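You operate a simulated robot arm through the tools that you are given. There is no shell and no other tool.

You are at the controls of a simulated robot arm. One attempt, no reset.

Task
Run the white and green wheel nuts out, ready for new washers.
Fine: the chocks stay home; set the runner to OUT; afterwards stand it in the stool's cup and set it to 50. Set down upright: nut runner.

The check looks at the end state, three seconds after you hand in, the way a careful person would. Anything else that was tipped, shoved, dropped, spilled or broken makes it a failure.

Robot
A 6-joint arm with a two-finger parallel gripper, fixed in place. Base frame: the origin is at the foot of the arm, x ahead of it, y to its left, z up. Units: cm, rad, N and s.
With the tool pointing down near the work surface it reaches from about 22 to 40 cm from the base axis. Its first joint turns from -1.152 to 1.152 rad. Payload 2.9 kg.
The TCP is the grasp point between the finger pads, 3 cm short of the fingertips. In the tool frame z runs along the fingers and y along their closing line. The gripper opens to 11 cm. The fingers are 2 cm wide and 1 cm thick; the gripper's body (4.8 by 11.2 cm) begins 5.5 cm behind the TCP.
Orientation is that of the tool frame in the base frame, as a unit quaternion [w, x, y, z]. With the fingers straight down and closing along the base's y, the tool's x points along the base's -x, its y along +y and its z along -z.

Tools
- The arm moves only by the tool drive_tool. Its argument "targets" is one flat list of numbers, 7 for each row, row after row: the shift along the tool's x, y, z in cm, then the turn, a rotation vector about the tool's x, y, z in rad, then the opening in per cent of the stroke, from 0 (shut) to 100 (fully open). In form: [dx, dy, dz, ax, ay, az, hand, dx, dy, dz, ax, ay, az, hand, ...]. A call has 1 to 20 rows; each row shifts and turns the commanded pose from where the row before left it, along the tool's axes as they then stand. Each row takes 0.2 s and may step no farther than 5 cm and 0.15 rad from the row before; otherwise, or with a gripper value out of range, the whole call is refused. A pose out of reach is approached as far as the arm can. The call stops where the force on the tool passes 90 N (or 10 N more than at its start, if that is more) or the arm is blocked; 0.2 s more then pass. The fingers move at their own pace (about 10.8 cm/s each) and stop on an object; they squeeze with about 36 N. The grip force told is the motor's: it shows also when the fingers shut on nothing. Time passes only in rows, and 0.2 s behind the last, so rows that do not move let the fingers close. It gives the time, the measured TCP pose, the force on the tool (base axes), the opening and the grip force at its end, in the units of the frame above (readings bear some noise), with the torque about the TCP (base axes, N m) and any sound that the robot's microphone picked up.
- Cameras (640 x 400 px; columns grow to the right, rows downward): "scene" is fixed at [8.06, 43.07, 139.29]; the picture's right is [-0.76, -0.65, 0.00], its down [-0.31, 0.37, -0.88] and it looks along [0.57, -0.67, -0.48] (base axes); focal length 303 px, centre (320, 200). "wrist" rides on the gripper at [7.2, 1.7, -10.3] in the tool frame; the picture's right is [-0.23, 0.97, 0.00], its down [-0.76, -0.18, -0.62] and it looks along [-0.61, -0.14, 0.78] (tool axes); focal length 222 px, centre (320, 200). There is no depth. A picture from a camera that has moved, and an enlarged one, comes with that camera's place and axes in the base frame and with its lens.
- get_image(camera): a new picture of that camera. It takes no simulated time.
- enlarge(camera, box): a new picture of the part [left, top, right, bottom] of that camera's present view, enlarged. It takes no simulated time.
- hand_in(): hands the job in; it is judged then, once.

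Places have to be worked out from the pictures, the camera data and where the tool is seen. Open the gripper and draw the arm clear of the work before you hand the job in, unless the task says otherwise.

The tools are called after "Call:" as a command line: name --argument value ..., lists and objects as JSON in quotes. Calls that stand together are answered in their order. drive_tool: Moves the arm, as the interface text tells. Its arguments: {"type":"object","properties":{"targets":{"type":"array"}},"required":["targets"]} The other tools are called the same way: get_image (camera) takes a picture; enlarge (camera, box) takes an enlarged picture of a part of a camera's view; hand_in () hands the job in.

At the start:

```text
t: 0.0
tool_pos: [34.68, -8.85, 117.61]
ee_rot: [0.0, 0.0, 1.0, 0.0]
ft_force: [0.0, -0.1, -0.7]
wrist_torque: [-0.04, 0.0, -0.03]
grip_width: 10.98
grip_force: 0.0
```

scene: 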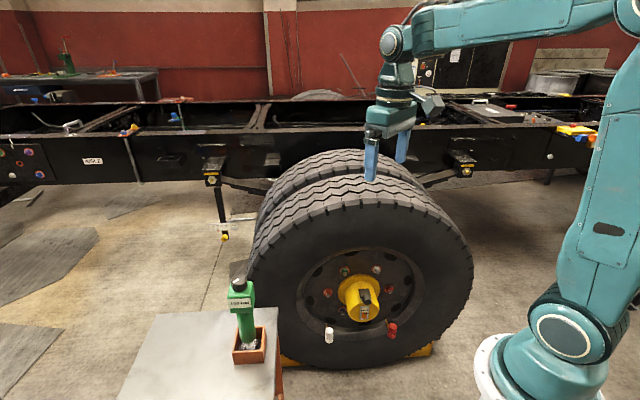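
wrist: 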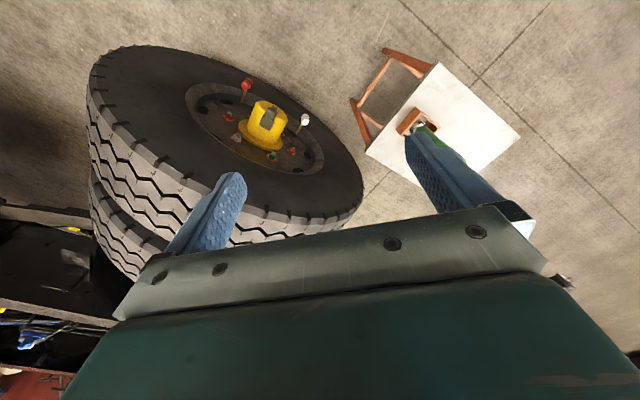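

I start by looking closely at the wheel, the nut runner and the stool in both cameras before moving anything.

Call:
enlarge --camera "scene" --box '[280, 230, 440, 350]'

Call:
enlarge --camera "scene" --box '[190, 250, 300, 380]'

Call:
enlarge --camera "wrist" --box '[180, 60, 360, 180]'

Call:
enlarge --camera "wrist" --box '[340, 40, 540, 200]'

Call:
get_image --camera "scene"

```text
3.33 times, centred on (360, 290) of scene
camera zoom: at [8.06, 43.07, 139.29], right [-0.76, -0.65, 0.0], down [-0.31, 0.37, -0.88], along [0.57, -0.67, -0.48], focal length 1011 px, centre (187, -100)
```

zoom: 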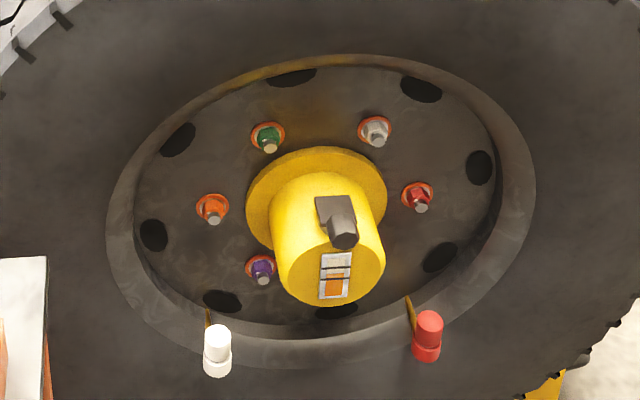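

```text
3.08 times, centred on (245, 315) of scene
camera zoom: at [8.06, 43.07, 139.29], right [-0.76, -0.65, 0.0], down [-0.31, 0.37, -0.88], along [0.57, -0.67, -0.48], focal length 933 px, centre (551, -154)
```

zoom: 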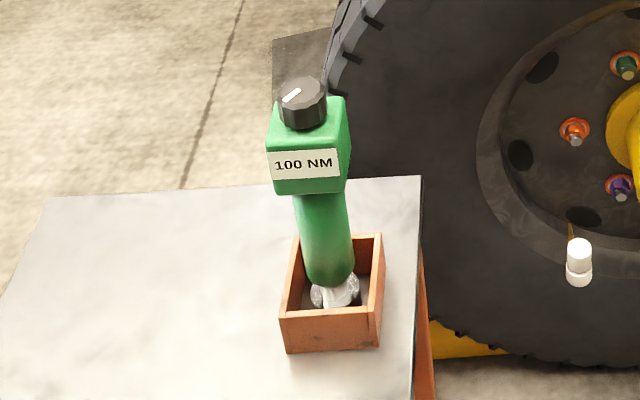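

```text
3.33 times, centred on (270, 120) of wrist
camera zoom: at [27.43, -7.2, 127.97], right [0.23, 0.97, 0.0], down [0.76, -0.18, 0.62], along [0.61, -0.14, -0.78], focal length 740 px, centre (487, 467)
```

zoom: 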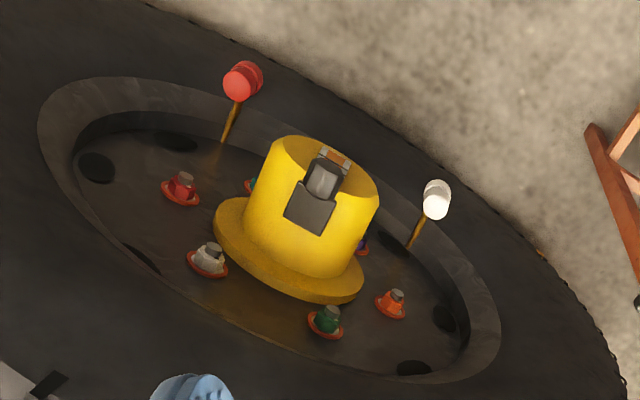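

```text
2.50 times, centred on (440, 120) of wrist
camera zoom: at [27.43, -7.2, 127.97], right [0.23, 0.97, 0.0], down [0.76, -0.18, 0.62], along [0.61, -0.14, -0.78], focal length 555 px, centre (20, 400)
```

zoom: 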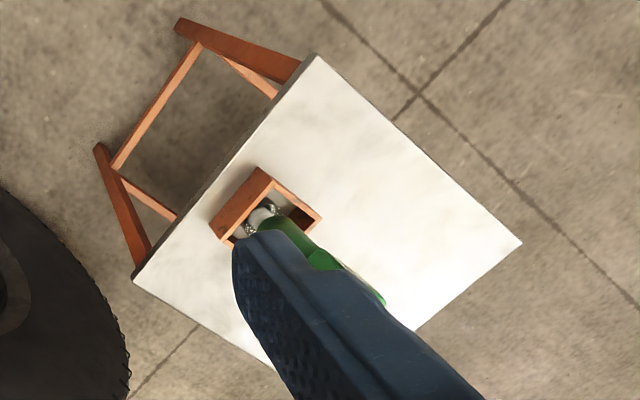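

```text
taken
```

scene: 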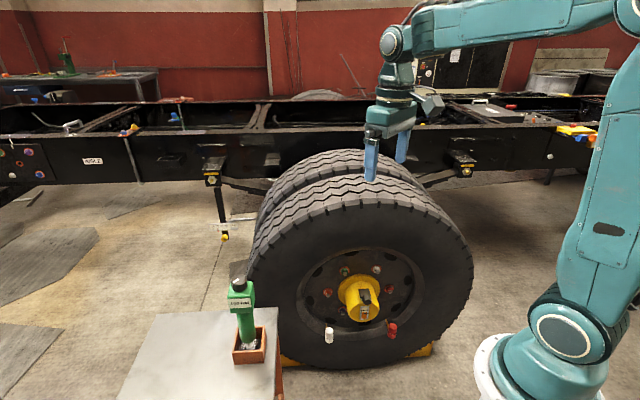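

The two views agree for the nuts: the green one is near (59,-32,57) and the white one near (50,-41,58). I zoom in harder on the runner's dial, its cup, the nuts and the hub.

Call:
enlarge --camera "scene" --box '[222, 268, 262, 318]'

Call:
enlarge --camera "scene" --box '[215, 310, 295, 375]'

Call:
enlarge --camera "scene" --box '[335, 255, 400, 330]'

Call:
enlarge --camera "scene" --box '[260, 310, 480, 400]'

Call:
enlarge --camera "scene" --box '[0, 60, 240, 220]'

Call:
enlarge --camera "scene" --box '[400, 60, 640, 200]'

```text
8.00 times, centred on (242, 293) of scene
camera zoom: at [8.06, 43.07, 139.29], right [-0.76, -0.65, 0.0], down [-0.31, 0.37, -0.88], along [0.57, -0.67, -0.48], focal length 2427 px, centre (944, -544)
```

zoom: 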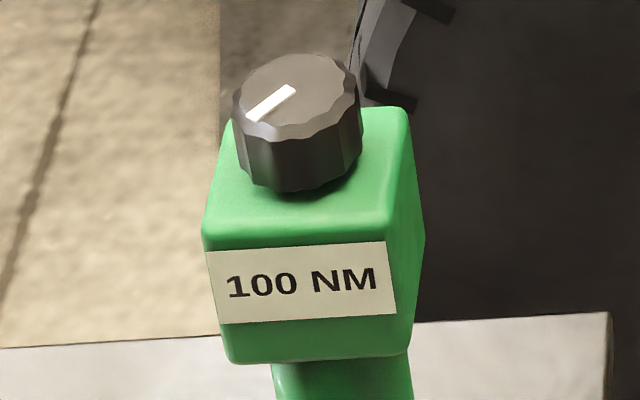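

```text
6.15 times, centred on (255, 342) of scene
camera zoom: at [8.06, 43.07, 139.29], right [-0.76, -0.65, 0.0], down [-0.31, 0.37, -0.88], along [0.57, -0.67, -0.48], focal length 1867 px, centre (720, -677)
```

zoom: 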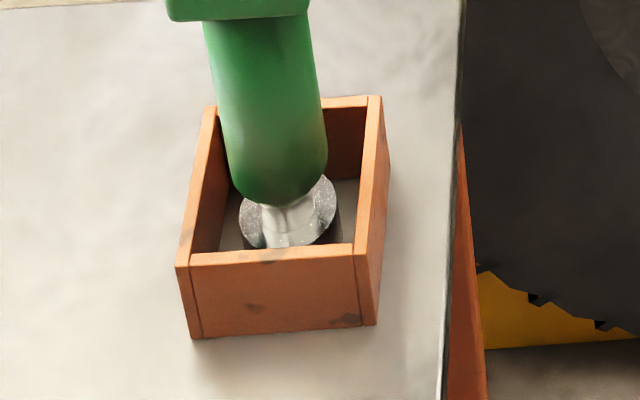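

```text
5.33 times, centred on (368, 292) of scene
camera zoom: at [8.06, 43.07, 139.29], right [-0.76, -0.65, 0.0], down [-0.31, 0.37, -0.88], along [0.57, -0.67, -0.48], focal length 1618 px, centre (67, -293)
```

zoom: 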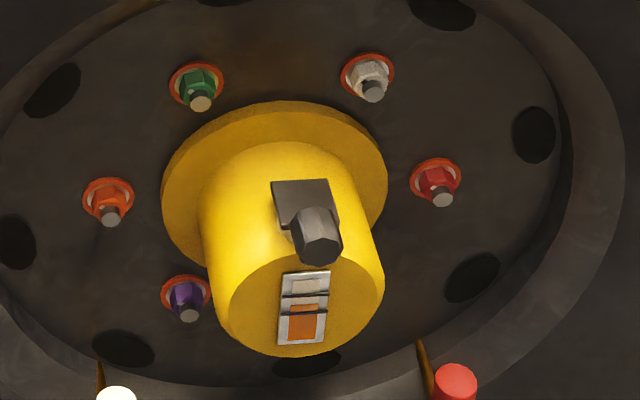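

```text
2.91 times, centred on (370, 355) of scene
camera zoom: at [8.06, 43.07, 139.29], right [-0.76, -0.65, 0.0], down [-0.31, 0.37, -0.88], along [0.57, -0.67, -0.48], focal length 882 px, centre (174, -251)
```

zoom: 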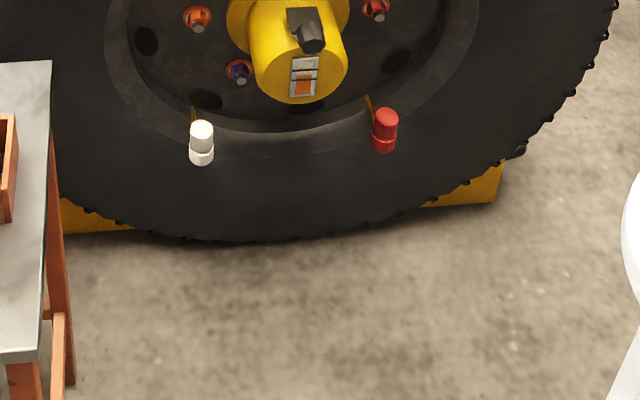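

```text
2.50 times, centred on (120, 140) of scene
camera zoom: at [8.06, 43.07, 139.29], right [-0.76, -0.65, 0.0], down [-0.31, 0.37, -0.88], along [0.57, -0.67, -0.48], focal length 758 px, centre (820, 350)
```

zoom: 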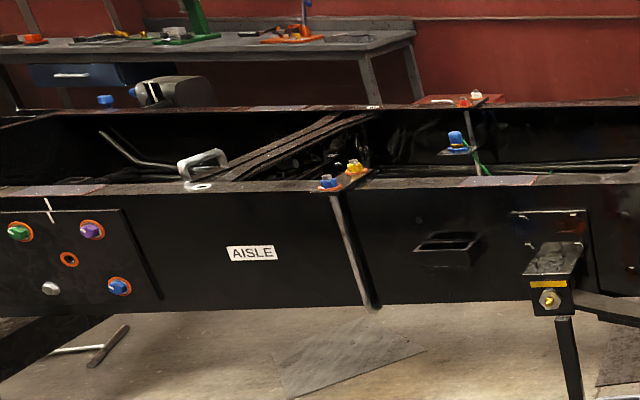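

```text
2.67 times, centred on (520, 130) of scene
camera zoom: at [8.06, 43.07, 139.29], right [-0.76, -0.65, 0.0], down [-0.31, 0.37, -0.88], along [0.57, -0.67, -0.48], focal length 809 px, centre (-213, 387)
```

zoom: 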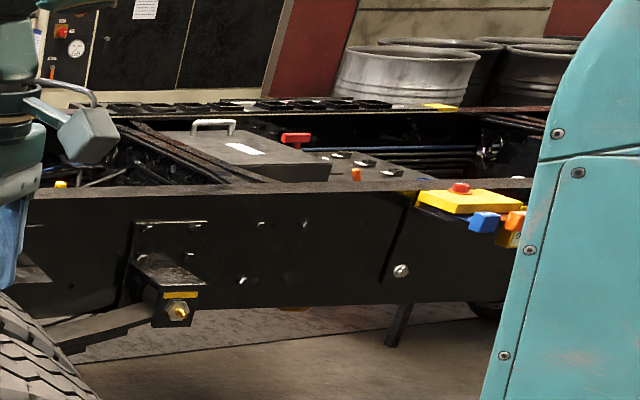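

The runner stands at about (56,15) with its dial top near z=90. I move the open gripper over toward it, staying high, so the wrist camera can see the dial and the other faces.

Call:
drive_tool --targets '[-1.25, 2.6, 0, 0, 0, 0, 100, -1.25, 2.6, 0, 0, 0, 0, 100, -1.25, 2.6, 0, 0, 0, 0, 100, -1.25, 2.6, 0, 0, 0, 0, 100, -1.25, 2.6, 0, 0, 0, 0, 100, -1.25, 2.6, 0, 0, 0, 0, 100, -1.25, 2.6, 0, 0, 0, 0, 100, -1.25, 2.6, 0, 0, 0, 0, 100]'

Call:
get_image --camera "wrist"

Call:
get_image --camera "scene"

```text
t: 1.8
tool_pos: [44.7, 11.98, 117.56]
ee_rot: [-0.001, 0.001, 1.0, 0.0]
ft_force: [0.1, -0.3, -0.1]
wrist_torque: [-0.02, 0.02, 0.03]
grip_width: 10.99
grip_force: 0.0
```

```text
taken
camera wrist: at [37.46, 13.7, 127.99], right [0.23, 0.97, 0.0], down [0.76, -0.18, 0.62], along [0.61, -0.14, -0.78], focal length 222 px, centre (320, 200)
```

wrist: 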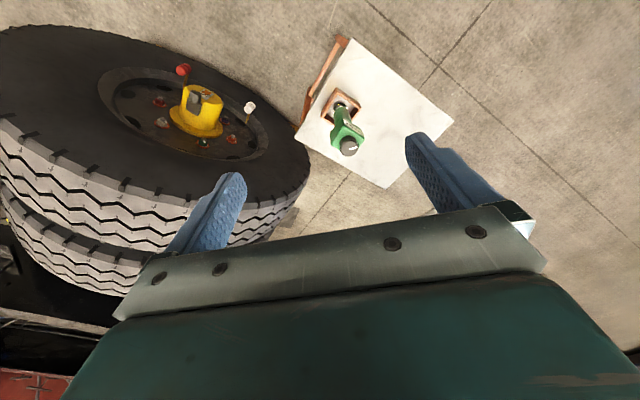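

```text
taken
```

scene: 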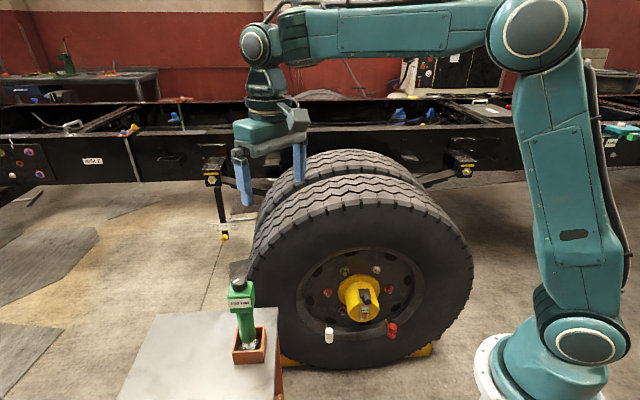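

Now the runner is in view between the fingers, so I zoom in on it and on the wheel from here.

Call:
enlarge --camera "wrist" --box '[300, 80, 380, 165]'

Call:
enlarge --camera "wrist" --box '[90, 50, 290, 170]'

```text
4.71 times, centred on (340, 122) of wrist
camera zoom: at [37.46, 13.7, 127.99], right [0.23, 0.97, 0.0], down [0.76, -0.18, 0.62], along [0.61, -0.14, -0.78], focal length 1045 px, centre (226, 565)
```

zoom: 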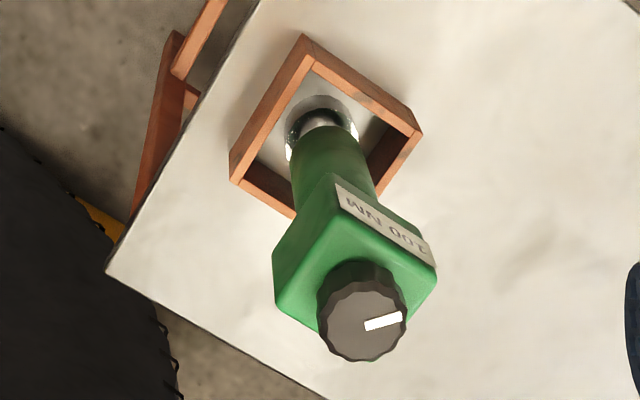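

```text
3.20 times, centred on (190, 110) of wrist
camera zoom: at [37.46, 13.7, 127.99], right [0.23, 0.97, 0.0], down [0.76, -0.18, 0.62], along [0.61, -0.14, -0.78], focal length 711 px, centre (736, 488)
```

zoom: 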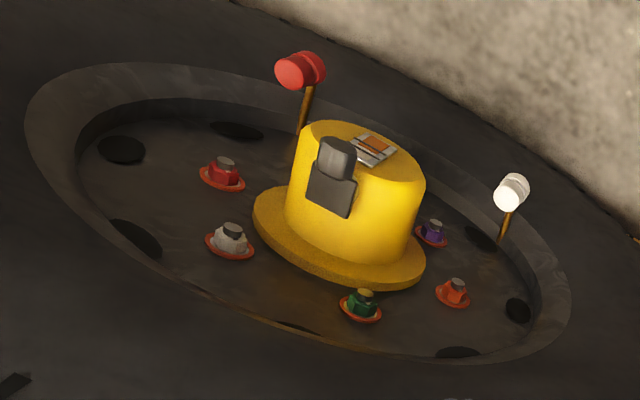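

The dial top works out at about (57,14.9,89) and the cup rim at about z=66.5. I go closer, keeping the fingertips above the dial, to read any marks around it.

Call:
drive_tool --targets '[-0.8, 0.4, 2.4, 0, 0, 0, 100, -0.8, 0.4, 2.4, 0, 0, 0, 100, -0.8, 0.4, 2.4, 0, 0, 0, 100, -0.8, 0.4, 2.4, 0, 0, 0, 100, -0.8, 0.4, 2.4, 0, 0, 0, 100, -0.8, 0.4, 2.4, 0, 0, 0, 100, -0.8, 0.4, 2.4, 0, 0, 0, 100]'

Call:
get_image --camera "wrist"

Call:
get_image --camera "scene"

```text
t: 3.4
tool_pos: [50.27, 14.74, 100.69]
ee_rot: [0.0, 0.0, 1.0, 0.0]
ft_force: [-0.1, -0.3, 0.1]
wrist_torque: [0.01, 0.0, 0.01]
grip_width: 11.02
grip_force: 0.0
```

```text
taken
camera wrist: at [43.01, 16.43, 111.08], right [0.23, 0.97, 0.0], down [0.76, -0.18, 0.62], along [0.61, -0.14, -0.78], focal length 222 px, centre (320, 200)
```

wrist: 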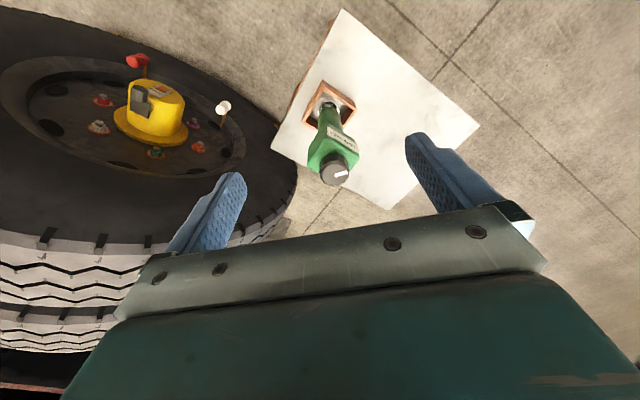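

```text
taken
```

scene: 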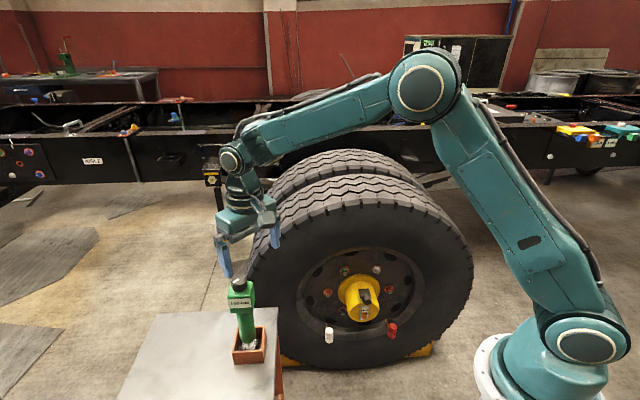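

Call:
enlarge --camera "wrist" --box '[290, 70, 390, 200]'

Call:
enlarge --camera "wrist" --box '[300, 130, 370, 195]'

Call:
enlarge --camera "scene" --box '[480, 60, 640, 180]'

```text
3.08 times, centred on (340, 135) of wrist
camera zoom: at [43.01, 16.43, 111.08], right [0.23, 0.97, 0.0], down [0.76, -0.18, 0.62], along [0.61, -0.14, -0.78], focal length 684 px, centre (258, 400)
```

zoom: 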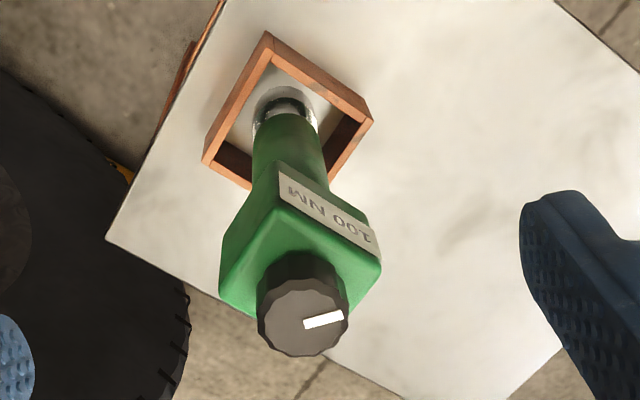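

```text
6.15 times, centred on (335, 162) of wrist
camera zoom: at [43.01, 16.43, 111.08], right [0.23, 0.97, 0.0], down [0.76, -0.18, 0.62], along [0.61, -0.14, -0.78], focal length 1367 px, centre (228, 431)
```

zoom: 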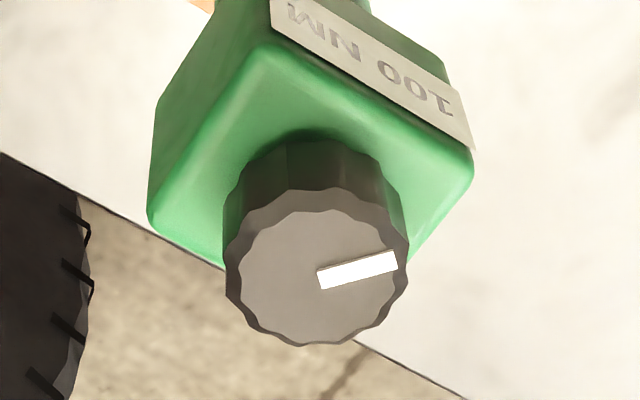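

```text
3.33 times, centred on (560, 120) of scene
camera zoom: at [8.06, 43.07, 139.29], right [-0.76, -0.65, 0.0], down [-0.31, 0.37, -0.88], along [0.57, -0.67, -0.48], focal length 1011 px, centre (-480, 467)
```

zoom: 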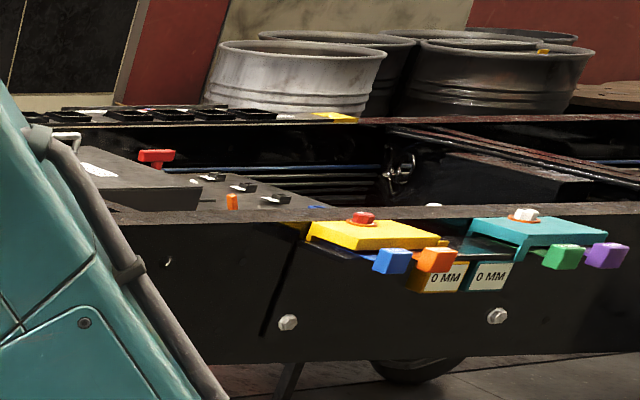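

The label reads 100 NM and looks like a readout of the dial. I move directly over the dial, fingertips still 5 cm above it, to check the centring.

Call:
drive_tool --targets '[-2.25, 0.05, 0.9, 0, 0, 0, 100, -2.25, 0.05, 0.9, 0, 0, 0, 100, -2.25, 0.06, 0.9, 0, 0, 0, 100, 0, 0, 0.9, 0, 0, 0, 70]'

Call:
get_image --camera "wrist"

Call:
enlarge --camera "scene" --box '[190, 210, 310, 310]'

```text
t: 4.4
tool_pos: [57.08, 14.81, 97.13]
ee_rot: [0.0, 0.0, 1.0, 0.0]
ft_force: [0.2, 0.9, -0.3]
wrist_torque: [-0.02, -0.02, -0.03]
grip_width: 7.72
grip_force: 0.1
```

```text
taken
camera wrist: at [49.8, 16.57, 107.55], right [0.23, 0.97, 0.0], down [0.76, -0.18, 0.62], along [0.61, -0.14, -0.78], focal length 222 px, centre (320, 200)
```

wrist: 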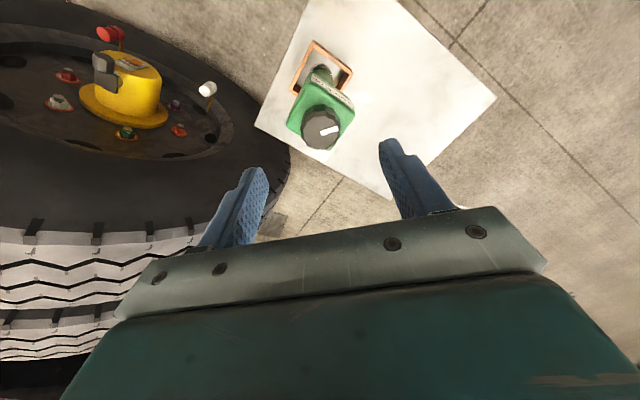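

```text
4.00 times, centred on (250, 260) of scene
camera zoom: at [8.06, 43.07, 139.29], right [-0.76, -0.65, 0.0], down [-0.31, 0.37, -0.88], along [0.57, -0.67, -0.48], focal length 1213 px, centre (600, -40)
```

zoom: 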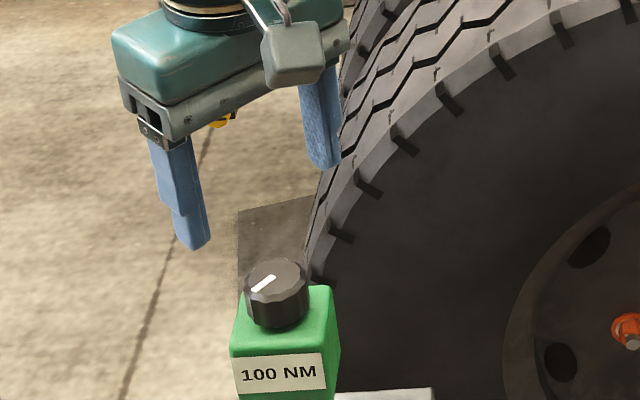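

The dial centres at about (56.9,15.0) from here, matching the earlier estimate. I lower until the tips straddle the upper half of the dial, then close gently onto it.

Call:
drive_tool --targets '[0.1, 0.15, 1.7, 0, 0, 0, 70, 0, 0, 1.7, 0, 0, 0, 70, 0, 0, 1.7, 0, 0, 0, 65, 0, 0, 1.4, 0, 0, 0, 60]'

Call:
get_image --camera "wrist"

Call:
enlarge --camera "scene" --box '[190, 230, 310, 330]'

```text
t: 5.4
tool_pos: [56.97, 14.99, 90.63]
ee_rot: [-0.001, 0.001, 1.0, 0.0]
ft_force: [0.6, -0.1, 0.3]
wrist_torque: [0.0, 0.01, -0.02]
grip_width: 6.61
grip_force: 0.1
```

```text
taken
camera wrist: at [49.7, 16.65, 101.05], right [0.23, 0.97, 0.0], down [0.76, -0.18, 0.62], along [0.61, -0.14, -0.78], focal length 222 px, centre (320, 200)
```

wrist: 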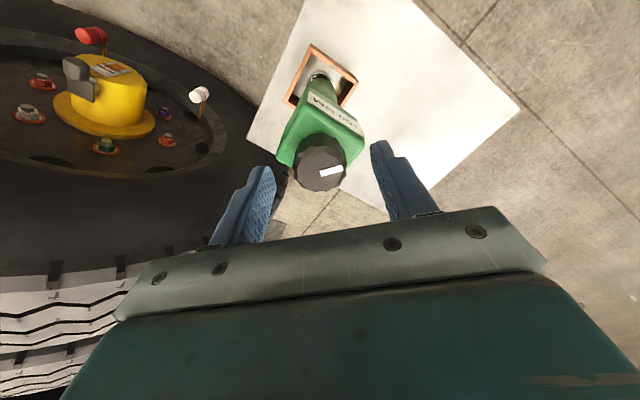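

```text
4.00 times, centred on (250, 280) of scene
camera zoom: at [8.06, 43.07, 139.29], right [-0.76, -0.65, 0.0], down [-0.31, 0.37, -0.88], along [0.57, -0.67, -0.48], focal length 1213 px, centre (600, -120)
```

zoom: 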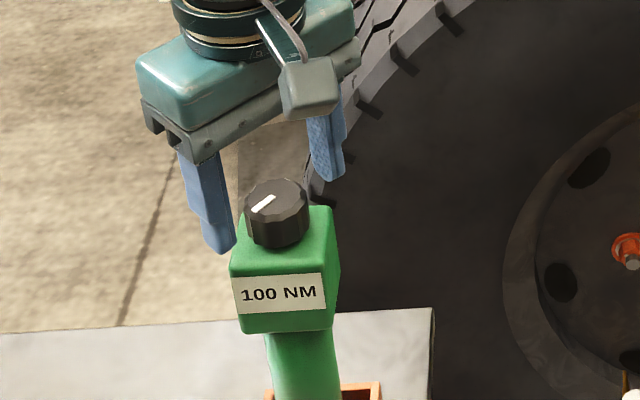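

The fingers straddle the dial with it centred. I close on it and check the grip and that the runner has not shifted.

Call:
drive_tool --targets '[0, 0, 0, 0, 0, 0, 45, 0, 0, 0, 0, 0, 0, 30, 0, 0, 0, 0, 0, 0, 20]'

Call:
enlarge --camera "scene" --box '[190, 230, 310, 380]'

Call:
enlarge --camera "wrist" --box '[240, 30, 420, 220]'

```text
t: 6.2
tool_pos: [57.04, 14.98, 90.7]
ee_rot: [0.0, 0.0, 1.0, 0.001]
ft_force: [-0.1, -0.8, 0.3]
wrist_torque: [-0.09, -0.04, -0.03]
grip_width: 3.46
grip_force: 36.2
```

```text
2.67 times, centred on (250, 305) of scene
camera zoom: at [8.06, 43.07, 139.29], right [-0.76, -0.65, 0.0], down [-0.31, 0.37, -0.88], along [0.57, -0.67, -0.48], focal length 809 px, centre (507, -80)
```

zoom: 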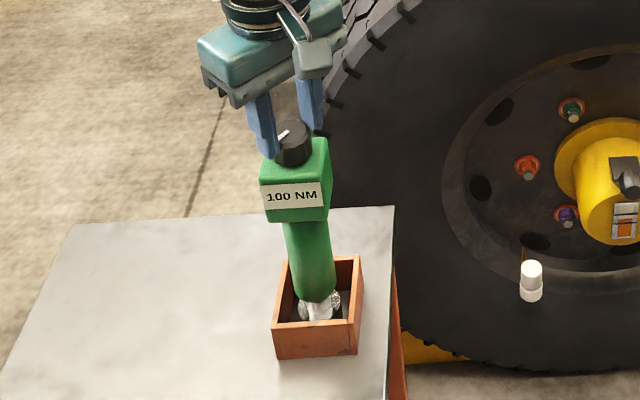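

```text
2.11 times, centred on (330, 125) of wrist
camera zoom: at [49.7, 16.65, 101.06], right [0.23, 0.97, 0.0], down [0.76, -0.18, 0.62], along [0.61, -0.14, -0.78], focal length 468 px, centre (299, 358)
```

zoom: 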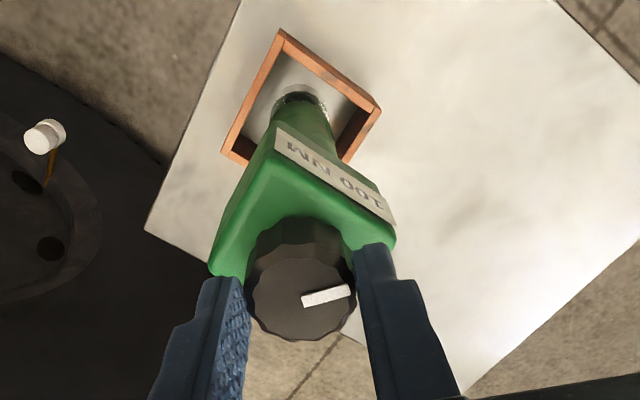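

Gripped at 3.46 cm with the runner still upright. I turn the dial anticlockwise (seen from above) by 0.3 rad and watch the label, the torque and any sound.

Call:
drive_tool --targets '[0, 0, 0, 0, 0, -0.1, 20, 0, 0, 0, 0, 0, -0.1, 20, 0, 0, 0, 0, 0, -0.1, 20]'

Call:
enlarge --camera "scene" --box '[190, 230, 310, 380]'

Call:
enlarge --camera "wrist" --box '[240, 30, 420, 220]'

```text
t: 7.0
tool_pos: [56.95, 14.91, 90.67]
ee_rot: [-0.001, -0.151, 0.989, 0.001]
ft_force: [-0.8, -3.9, 2.2]
wrist_torque: [-0.72, 0.18, -0.01]
grip_width: 3.51
grip_force: 35.9
```

```text
2.67 times, centred on (250, 305) of scene
camera zoom: at [8.06, 43.06, 139.29], right [-0.76, -0.65, 0.0], down [-0.31, 0.37, -0.88], along [0.57, -0.67, -0.48], focal length 809 px, centre (507, -80)
```

zoom: 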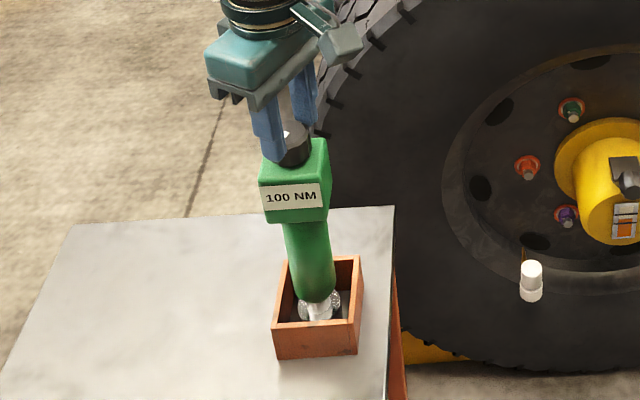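

```text
2.11 times, centred on (330, 125) of wrist
camera zoom: at [49.5, 14.46, 101.07], right [-0.07, 1.0, 0.0], down [0.78, 0.06, 0.62], along [0.62, 0.04, -0.78], focal length 468 px, centre (299, 358)
```

zoom: 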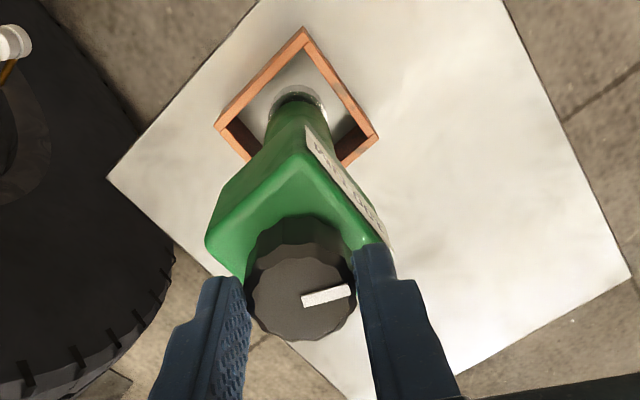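

The dial turns with the fingers while the runner stays put; the label still says 100 NM. I keep turning the same way.

Call:
drive_tool --targets '[0, 0, 0, 0, 0, -0.1, 20, 0, 0, 0, 0, 0, -0.1, 20, 0, 0, 0, 0, 0, -0.1, 20]'

Call:
enlarge --camera "scene" --box '[190, 230, 310, 380]'

Call:
enlarge --camera "wrist" --box '[240, 30, 420, 220]'

```text
t: 7.8
tool_pos: [56.97, 14.93, 90.67]
ee_rot: [0.0, -0.297, 0.955, 0.0]
ft_force: [-0.8, -2.4, -0.5]
wrist_torque: [-0.64, 0.24, 0.0]
grip_width: 3.49
grip_force: 35.6
```

```text
2.67 times, centred on (250, 305) of scene
camera zoom: at [8.06, 43.07, 139.29], right [-0.76, -0.65, 0.0], down [-0.31, 0.37, -0.88], along [0.57, -0.67, -0.48], focal length 809 px, centre (507, -80)
```

zoom: 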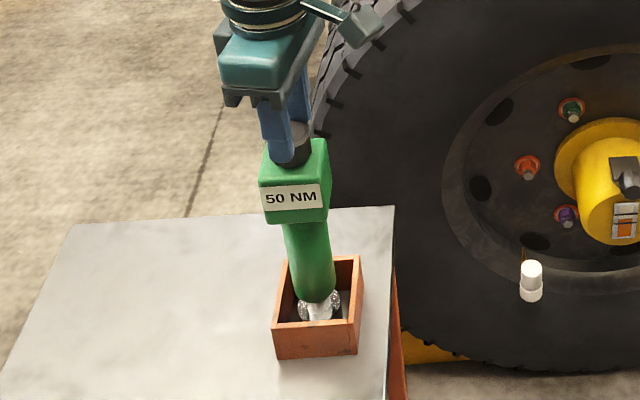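

```text
2.11 times, centred on (330, 125) of wrist
camera zoom: at [49.97, 12.28, 101.08], right [-0.36, 0.93, 0.0], down [0.73, 0.28, 0.62], along [0.58, 0.23, -0.78], focal length 468 px, centre (299, 358)
```

zoom: 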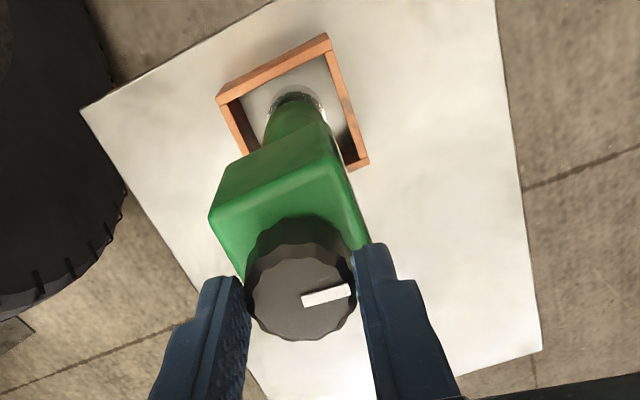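

The label now reads 50 NM after about 0.6 rad, so the readout follows the dial. I continue the same way toward OUT.

Call:
drive_tool --targets '[0, 0, 0, 0, 0, -0.1, 20, 0, 0, 0, 0, 0, -0.1, 20, 0, 0, 0, 0, 0, -0.1, 20]'

Call:
enlarge --camera "scene" --box '[190, 230, 310, 380]'

```text
t: 8.6
tool_pos: [57.01, 14.93, 90.72]
ee_rot: [0.0, -0.436, 0.9, -0.001]
ft_force: [1.1, -1.8, 0.9]
wrist_torque: [-0.49, -0.12, -0.03]
grip_width: 3.5
grip_force: 36.0
```

```text
2.67 times, centred on (250, 305) of scene
camera zoom: at [8.06, 43.07, 139.29], right [-0.76, -0.65, 0.0], down [-0.31, 0.37, -0.88], along [0.57, -0.67, -0.48], focal length 809 px, centre (507, -80)
```

zoom: 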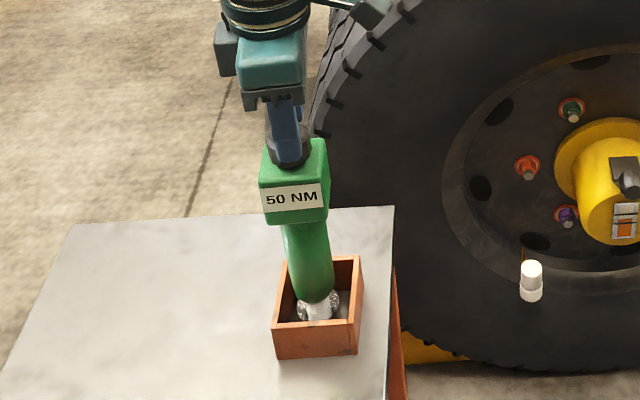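

Still 50 NM at 0.9 rad; I carry on another 0.3 to 0.4 rad.

Call:
drive_tool --targets '[0, 0, 0, 0, 0, -0.1, 20, 0, 0, 0, 0, 0, -0.1, 20, 0, 0, 0, 0, 0, -0.1, 20]'

Call:
enlarge --camera "scene" --box '[190, 230, 310, 380]'

```text
t: 9.4
tool_pos: [56.93, 15.03, 90.62]
ee_rot: [0.0, -0.565, 0.825, 0.0]
ft_force: [1.0, -0.7, 0.8]
wrist_torque: [-0.09, -0.09, 0.02]
grip_width: 3.48
grip_force: 35.9
```

```text
2.67 times, centred on (250, 305) of scene
camera zoom: at [8.06, 43.07, 139.29], right [-0.76, -0.65, 0.0], down [-0.31, 0.37, -0.88], along [0.57, -0.67, -0.48], focal length 809 px, centre (507, -80)
```

zoom: 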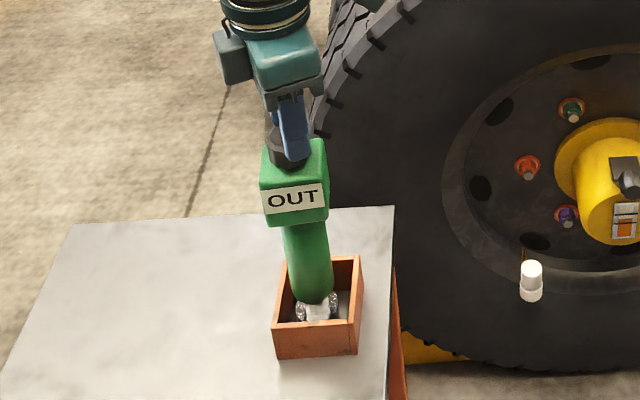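

The label reads OUT. I turn a little more (0.2 rad) to sit well inside that position, then open and check the label holds.

Call:
drive_tool --targets '[0, 0, 0, 0, 0, -0.1, 20, 0, 0, 0, 0, 0, -0.1, 20, 0, 0, 0, 0, 0, 0, 20, 0, 0, 0, 0, 0, 0, 45, 0, 0, 0, 0, 0, 0, 60]'

Call:
enlarge --camera "scene" --box '[190, 230, 310, 380]'

Call:
enlarge --camera "wrist" --box '[240, 30, 420, 220]'

```text
t: 10.6
tool_pos: [56.86, 14.98, 90.69]
ee_rot: [-0.001, -0.644, 0.765, 0.001]
ft_force: [-0.4, -0.4, -1.3]
wrist_torque: [0.03, -0.02, 0.03]
grip_width: 6.61
grip_force: 0.0
```

```text
2.67 times, centred on (250, 305) of scene
camera zoom: at [8.06, 43.07, 139.29], right [-0.76, -0.65, 0.0], down [-0.31, 0.37, -0.88], along [0.57, -0.67, -0.48], focal length 809 px, centre (507, -80)
```

zoom: 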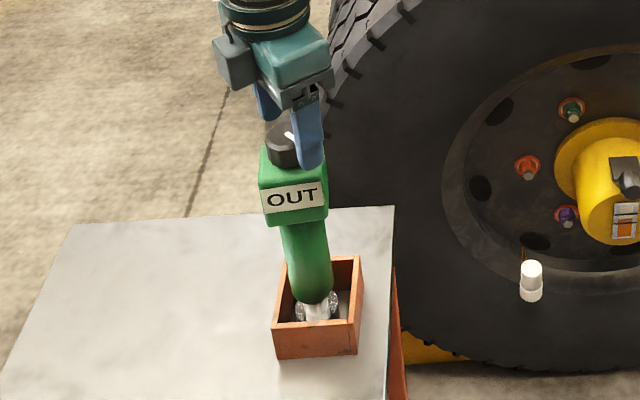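

```text
2.11 times, centred on (330, 125) of wrist
camera zoom: at [54.03, 8.18, 101.03], right [-0.92, 0.39, 0.0], down [0.3, 0.72, 0.62], along [0.24, 0.57, -0.78], focal length 468 px, centre (299, 358)
```

zoom: 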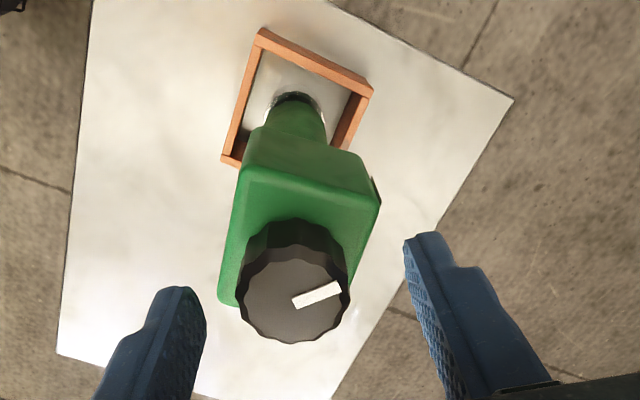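

OUT holds with the fingers open. I plan to hold the runner by its head from above, so its axis lies along the tool, and press it onto the nuts with the tool horizontal. First I lift clear and undo the wrist turn, so I can test that horizontal pose empty-handed.

Call:
drive_tool --targets '[0, 0, -2, 0, 0, 0, 70, 0, 0, -3, 0, 0, 0, 80, 0, 0, -4, 0, 0, 0, 100, 0, 0, -4, 0, 0, 0, 100, 0, 0, -4, 0, 0, 0, 100, 0, 0, -3, 0, 0, 0, 100, 0, 0, 0, 0, 0, 0.14, 100, 0, 0, 0, 0, 0, 0.14, 100, 0, 0, 0, 0, 0, 0.14, 100, 0, 0, 0, 0, 0, 0.14, 100, 0, 0, 0, 0, 0, 0.14, 100, 0, 0, 0, 0, 0, 0.14, 100, 0, 0, 0, 0, 0, 0.14, 100, 0, 0, 0, 0, 0, 0.14, 100, 0, 0, 0, 0, 0, 0.14, 100, 0, 0, 0, 0, 0, 0.14, 100]'

Call:
get_image --camera "scene"

Call:
get_image --camera "wrist"

```text
t: 14.0
tool_pos: [56.91, 14.97, 110.66]
ee_rot: [0.0, 0.002, 1.0, 0.0]
ft_force: [-0.6, -0.4, 0.3]
wrist_torque: [-0.02, -0.02, 0.02]
grip_width: 11.0
grip_force: 0.0
```

```text
taken
```

scene: 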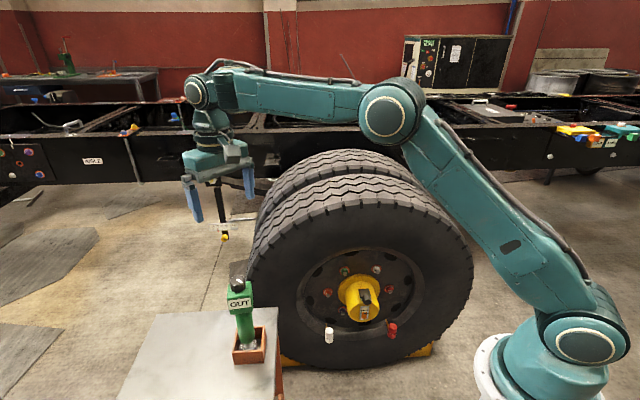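

```text
taken
camera wrist: at [49.69, 16.72, 121.1], right [0.23, 0.97, 0.0], down [0.76, -0.18, 0.62], along [0.61, -0.14, -0.78], focal length 222 px, centre (320, 200)
```

wrist: 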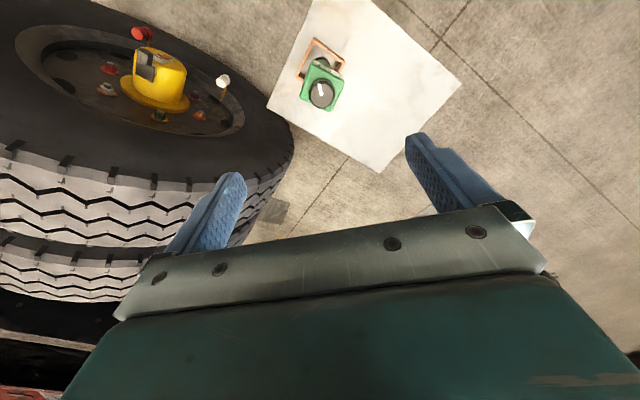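

The label reads OUT in the scene picture. I zoom in from this higher viewpoint to get the head's exact orientation and size.

Call:
enlarge --camera "wrist" --box '[285, 30, 365, 120]'

Call:
enlarge --camera "scene" --box '[215, 250, 285, 375]'

Call:
enlarge --camera "wrist" --box '[0, 10, 240, 150]'

```text
4.44 times, centred on (325, 75) of wrist
camera zoom: at [49.69, 16.72, 121.1], right [0.23, 0.97, 0.0], down [0.76, -0.18, 0.62], along [0.61, -0.14, -0.78], focal length 987 px, centre (298, 756)
```

zoom: 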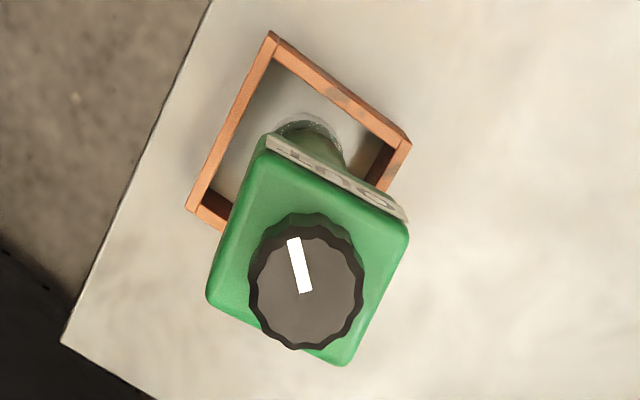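

```text
3.20 times, centred on (250, 312) of scene
camera zoom: at [8.06, 43.07, 139.29], right [-0.76, -0.65, 0.0], down [-0.31, 0.37, -0.88], along [0.57, -0.67, -0.48], focal length 971 px, centre (544, -160)
```

zoom: 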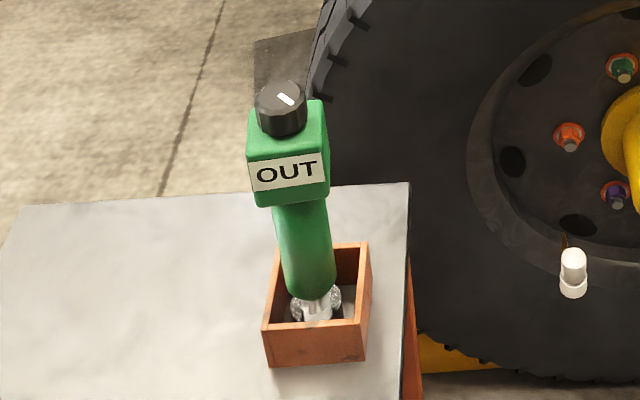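

```text
2.67 times, centred on (120, 80) of wrist
camera zoom: at [49.69, 16.72, 121.1], right [0.23, 0.97, 0.0], down [0.76, -0.18, 0.62], along [0.61, -0.14, -0.78], focal length 592 px, centre (853, 520)
```

zoom: 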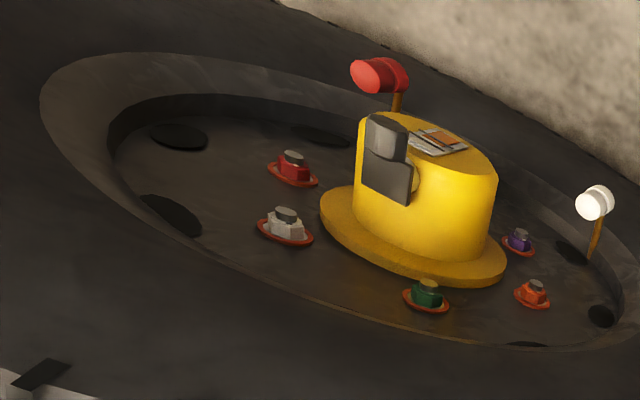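

The readout follows the pointer in 45° steps: 100 at 90°, 50 at 135° and OUT at 180°. I now take the empty gripper in front of the wheel, tool down, keeping away from the hub, to check reach and refine the nut positions.

Call:
drive_tool --targets '[1.66, -3.69, 0.27, 0, 0, 0, 100, 1.66, -3.69, 0.27, 0, 0, 0, 100, 1.66, -3.69, 0.27, 0, 0, 0, 100, 1.66, -3.69, 0.27, 0, 0, 0, 100, 1.66, -3.69, 0.27, 0, 0, 0, 100, 1.66, -3.69, 0.27, 0, 0, 0, 100, 1.66, -3.69, 0.27, 0, 0, 0, 100, 1.66, -3.69, 0.27, 0, 0, 0, 100, 1.66, -3.69, 0.27, 0, 0, 0, 100, 1.66, -3.69, 0.27, 0, 0, 0, 100, 0, 0, 0, 0, 0, 0.131, 100, 0, 0, 0, 0, 0, 0.131, 100, 0, 0, 0, 0, 0, 0.131, 100, 0, 0, 0, 0, 0, 0.131, 100, 0, 0, 0, 0, 0, 0.131, 100, 0, 0, 0, 0, 0, 0.131, 100]'

Call:
get_image --camera "wrist"

Call:
get_image --camera "scene"

```text
t: 17.4
tool_pos: [40.46, -21.96, 107.91]
ee_rot: [0.0, 0.384, 0.923, 0.0]
ft_force: [-0.2, 0.7, 0.8]
wrist_torque: [0.0, 0.0, -0.01]
grip_width: 11.01
grip_force: 0.0
```

```text
taken
camera wrist: at [36.42, -15.53, 118.36], right [0.85, 0.53, 0.0], down [0.41, -0.67, 0.62], along [0.33, -0.53, -0.78], focal length 222 px, centre (320, 200)
```

wrist: 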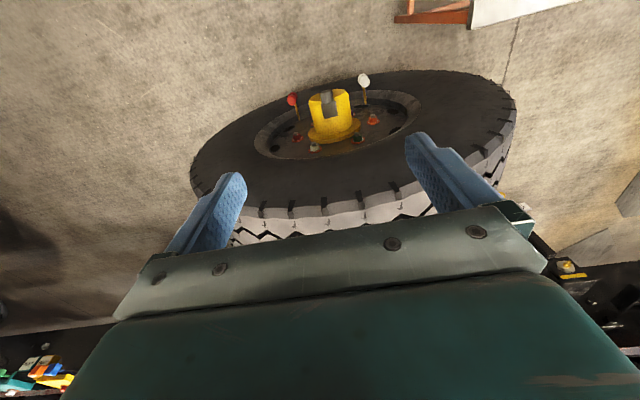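

```text
taken
```

scene: 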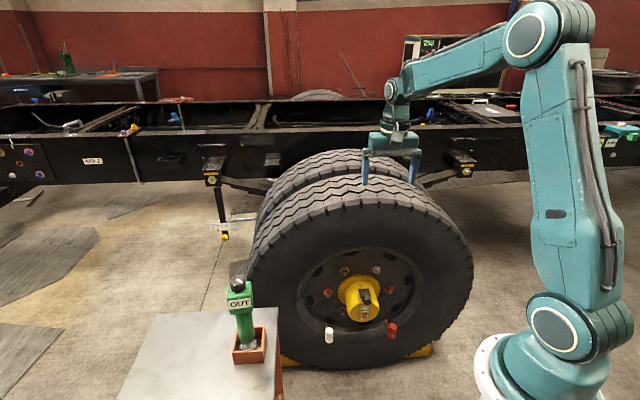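

I descend straight down to z≈72 in front of the wheel, well short of the hub in the axial direction, then look at the nuts.

Call:
drive_tool --targets '[0, 0, 4, 0, 0, 0, 100, 0, 0, 4, 0, 0, 0, 100, 0, 0, 4, 0, 0, 0, 100, 0, 0, 4, 0, 0, 0, 100, 0, 0, 4, 0, 0, 0, 100, 0, 0, 4, 0, 0, 0, 100, 0, 0, 4, 0, 0, 0, 100, 0, 0, 4, 0, 0, 0, 100, 0, 0, 4, 0, 0, 0, 100]'

Call:
get_image --camera "wrist"

Call:
get_image --camera "scene"

```text
t: 19.4
tool_pos: [40.57, -21.78, 72.14]
ee_rot: [0.0, 0.382, 0.924, 0.0]
ft_force: [-0.4, -0.6, -0.5]
wrist_torque: [-0.03, 0.0, 0.03]
grip_width: 10.99
grip_force: 0.0
```

```text
taken
camera wrist: at [36.52, -15.46, 82.41], right [0.85, 0.53, 0.0], down [0.41, -0.66, 0.62], along [0.33, -0.53, -0.78], focal length 222 px, centre (320, 200)
```

wrist: 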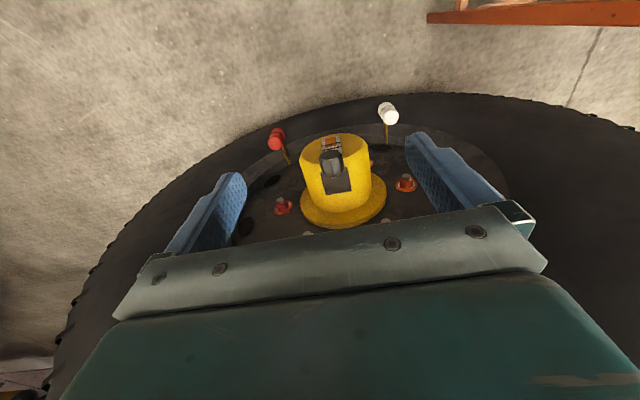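

```text
taken
```

scene: 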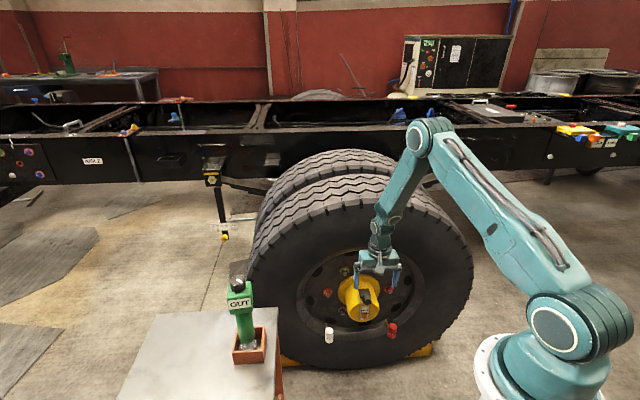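

The arm reaches this easily. I pitch the tool up in steps about the TCP toward pointing at the wheel, watching for the arm reaching a limit.

Call:
drive_tool --targets '[0, 0, 0, 0, -0.14, 0, 100, 0, 0, 0, 0, -0.14, 0, 100, 0, 0, 0, 0, -0.14, 0, 100, 0, 0, 0, 0, -0.14, 0, 100, 0, 0, 0, 0, -0.14, 0, 100]'

Call:
get_image --camera "wrist"

Call:
get_image --camera "scene"

```text
t: 20.6
tool_pos: [40.49, -21.91, 71.93]
ee_rot: [0.318, 0.359, 0.868, -0.131]
ft_force: [-0.5, 0.4, 0.0]
wrist_torque: [0.02, 0.0, -0.03]
grip_width: 11.0
grip_force: 0.0
```

```text
taken
camera wrist: at [32.9, -12.04, 75.29], right [0.81, 0.57, 0.15], down [0.0, -0.25, 0.97], along [0.58, -0.79, -0.21], focal length 222 px, centre (320, 200)
```

wrist: 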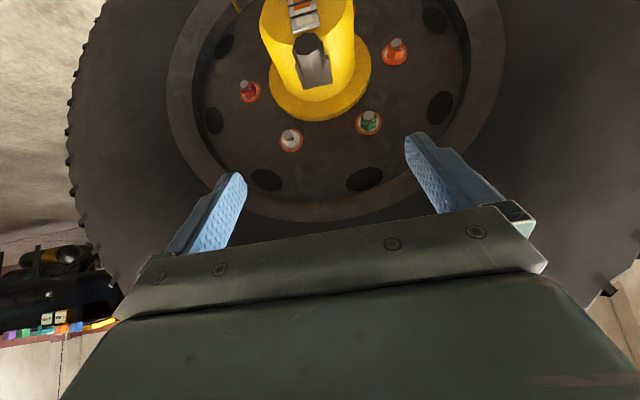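

```text
taken
```

scene: 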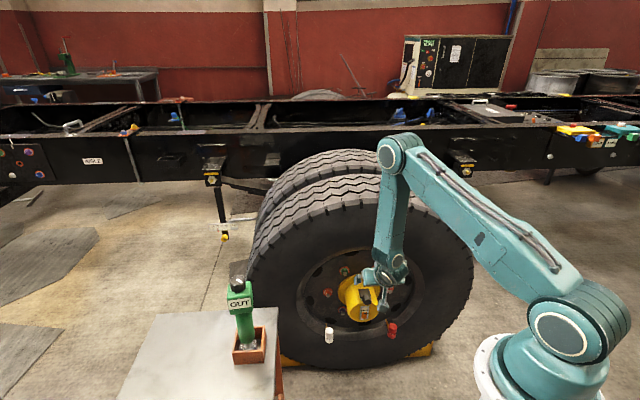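

This is a clear frontal view of the nuts (upside-down in the picture). I zoom in to locate the white and green nuts precisely.

Call:
enlarge --camera "wrist" --box '[230, 60, 420, 180]'

Call:
enlarge --camera "wrist" --box '[260, 95, 400, 175]'

Call:
enlarge --camera "wrist" --box '[240, 0, 420, 120]'

```text
3.33 times, centred on (325, 120) of wrist
camera zoom: at [32.9, -12.04, 75.29], right [0.81, 0.57, 0.15], down [0.0, -0.25, 0.97], along [0.58, -0.79, -0.21], focal length 740 px, centre (303, 467)
```

zoom: 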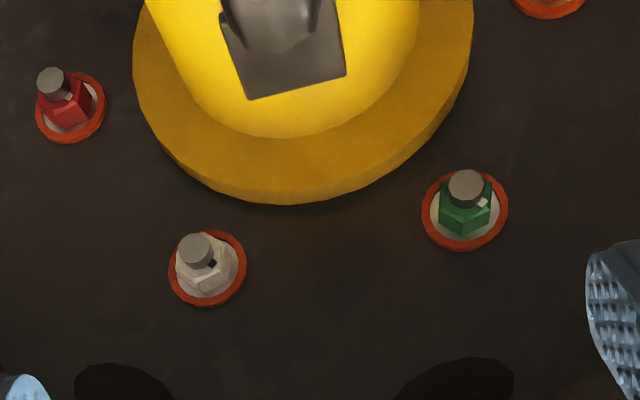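

```text
4.57 times, centred on (330, 135) of wrist
camera zoom: at [32.9, -12.04, 75.29], right [0.81, 0.57, 0.15], down [0.0, -0.25, 0.97], along [0.58, -0.79, -0.21], focal length 1015 px, centre (274, 497)
```

zoom: 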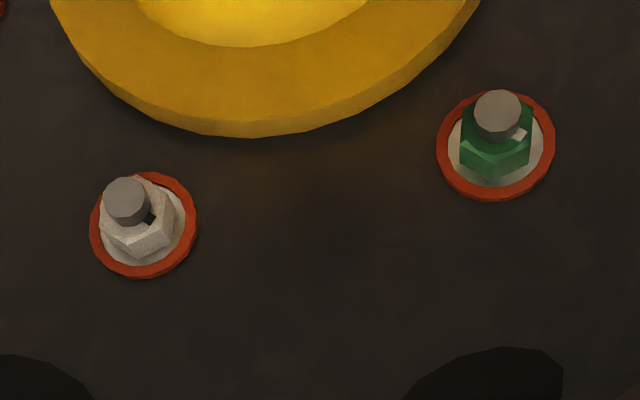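

```text
3.33 times, centred on (330, 60) of wrist
camera zoom: at [32.9, -12.04, 75.29], right [0.81, 0.57, 0.15], down [0.0, -0.25, 0.97], along [0.58, -0.79, -0.21], focal length 740 px, centre (287, 667)
```

zoom: 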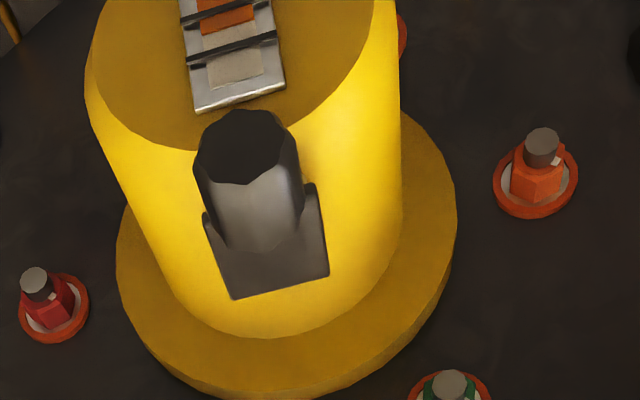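

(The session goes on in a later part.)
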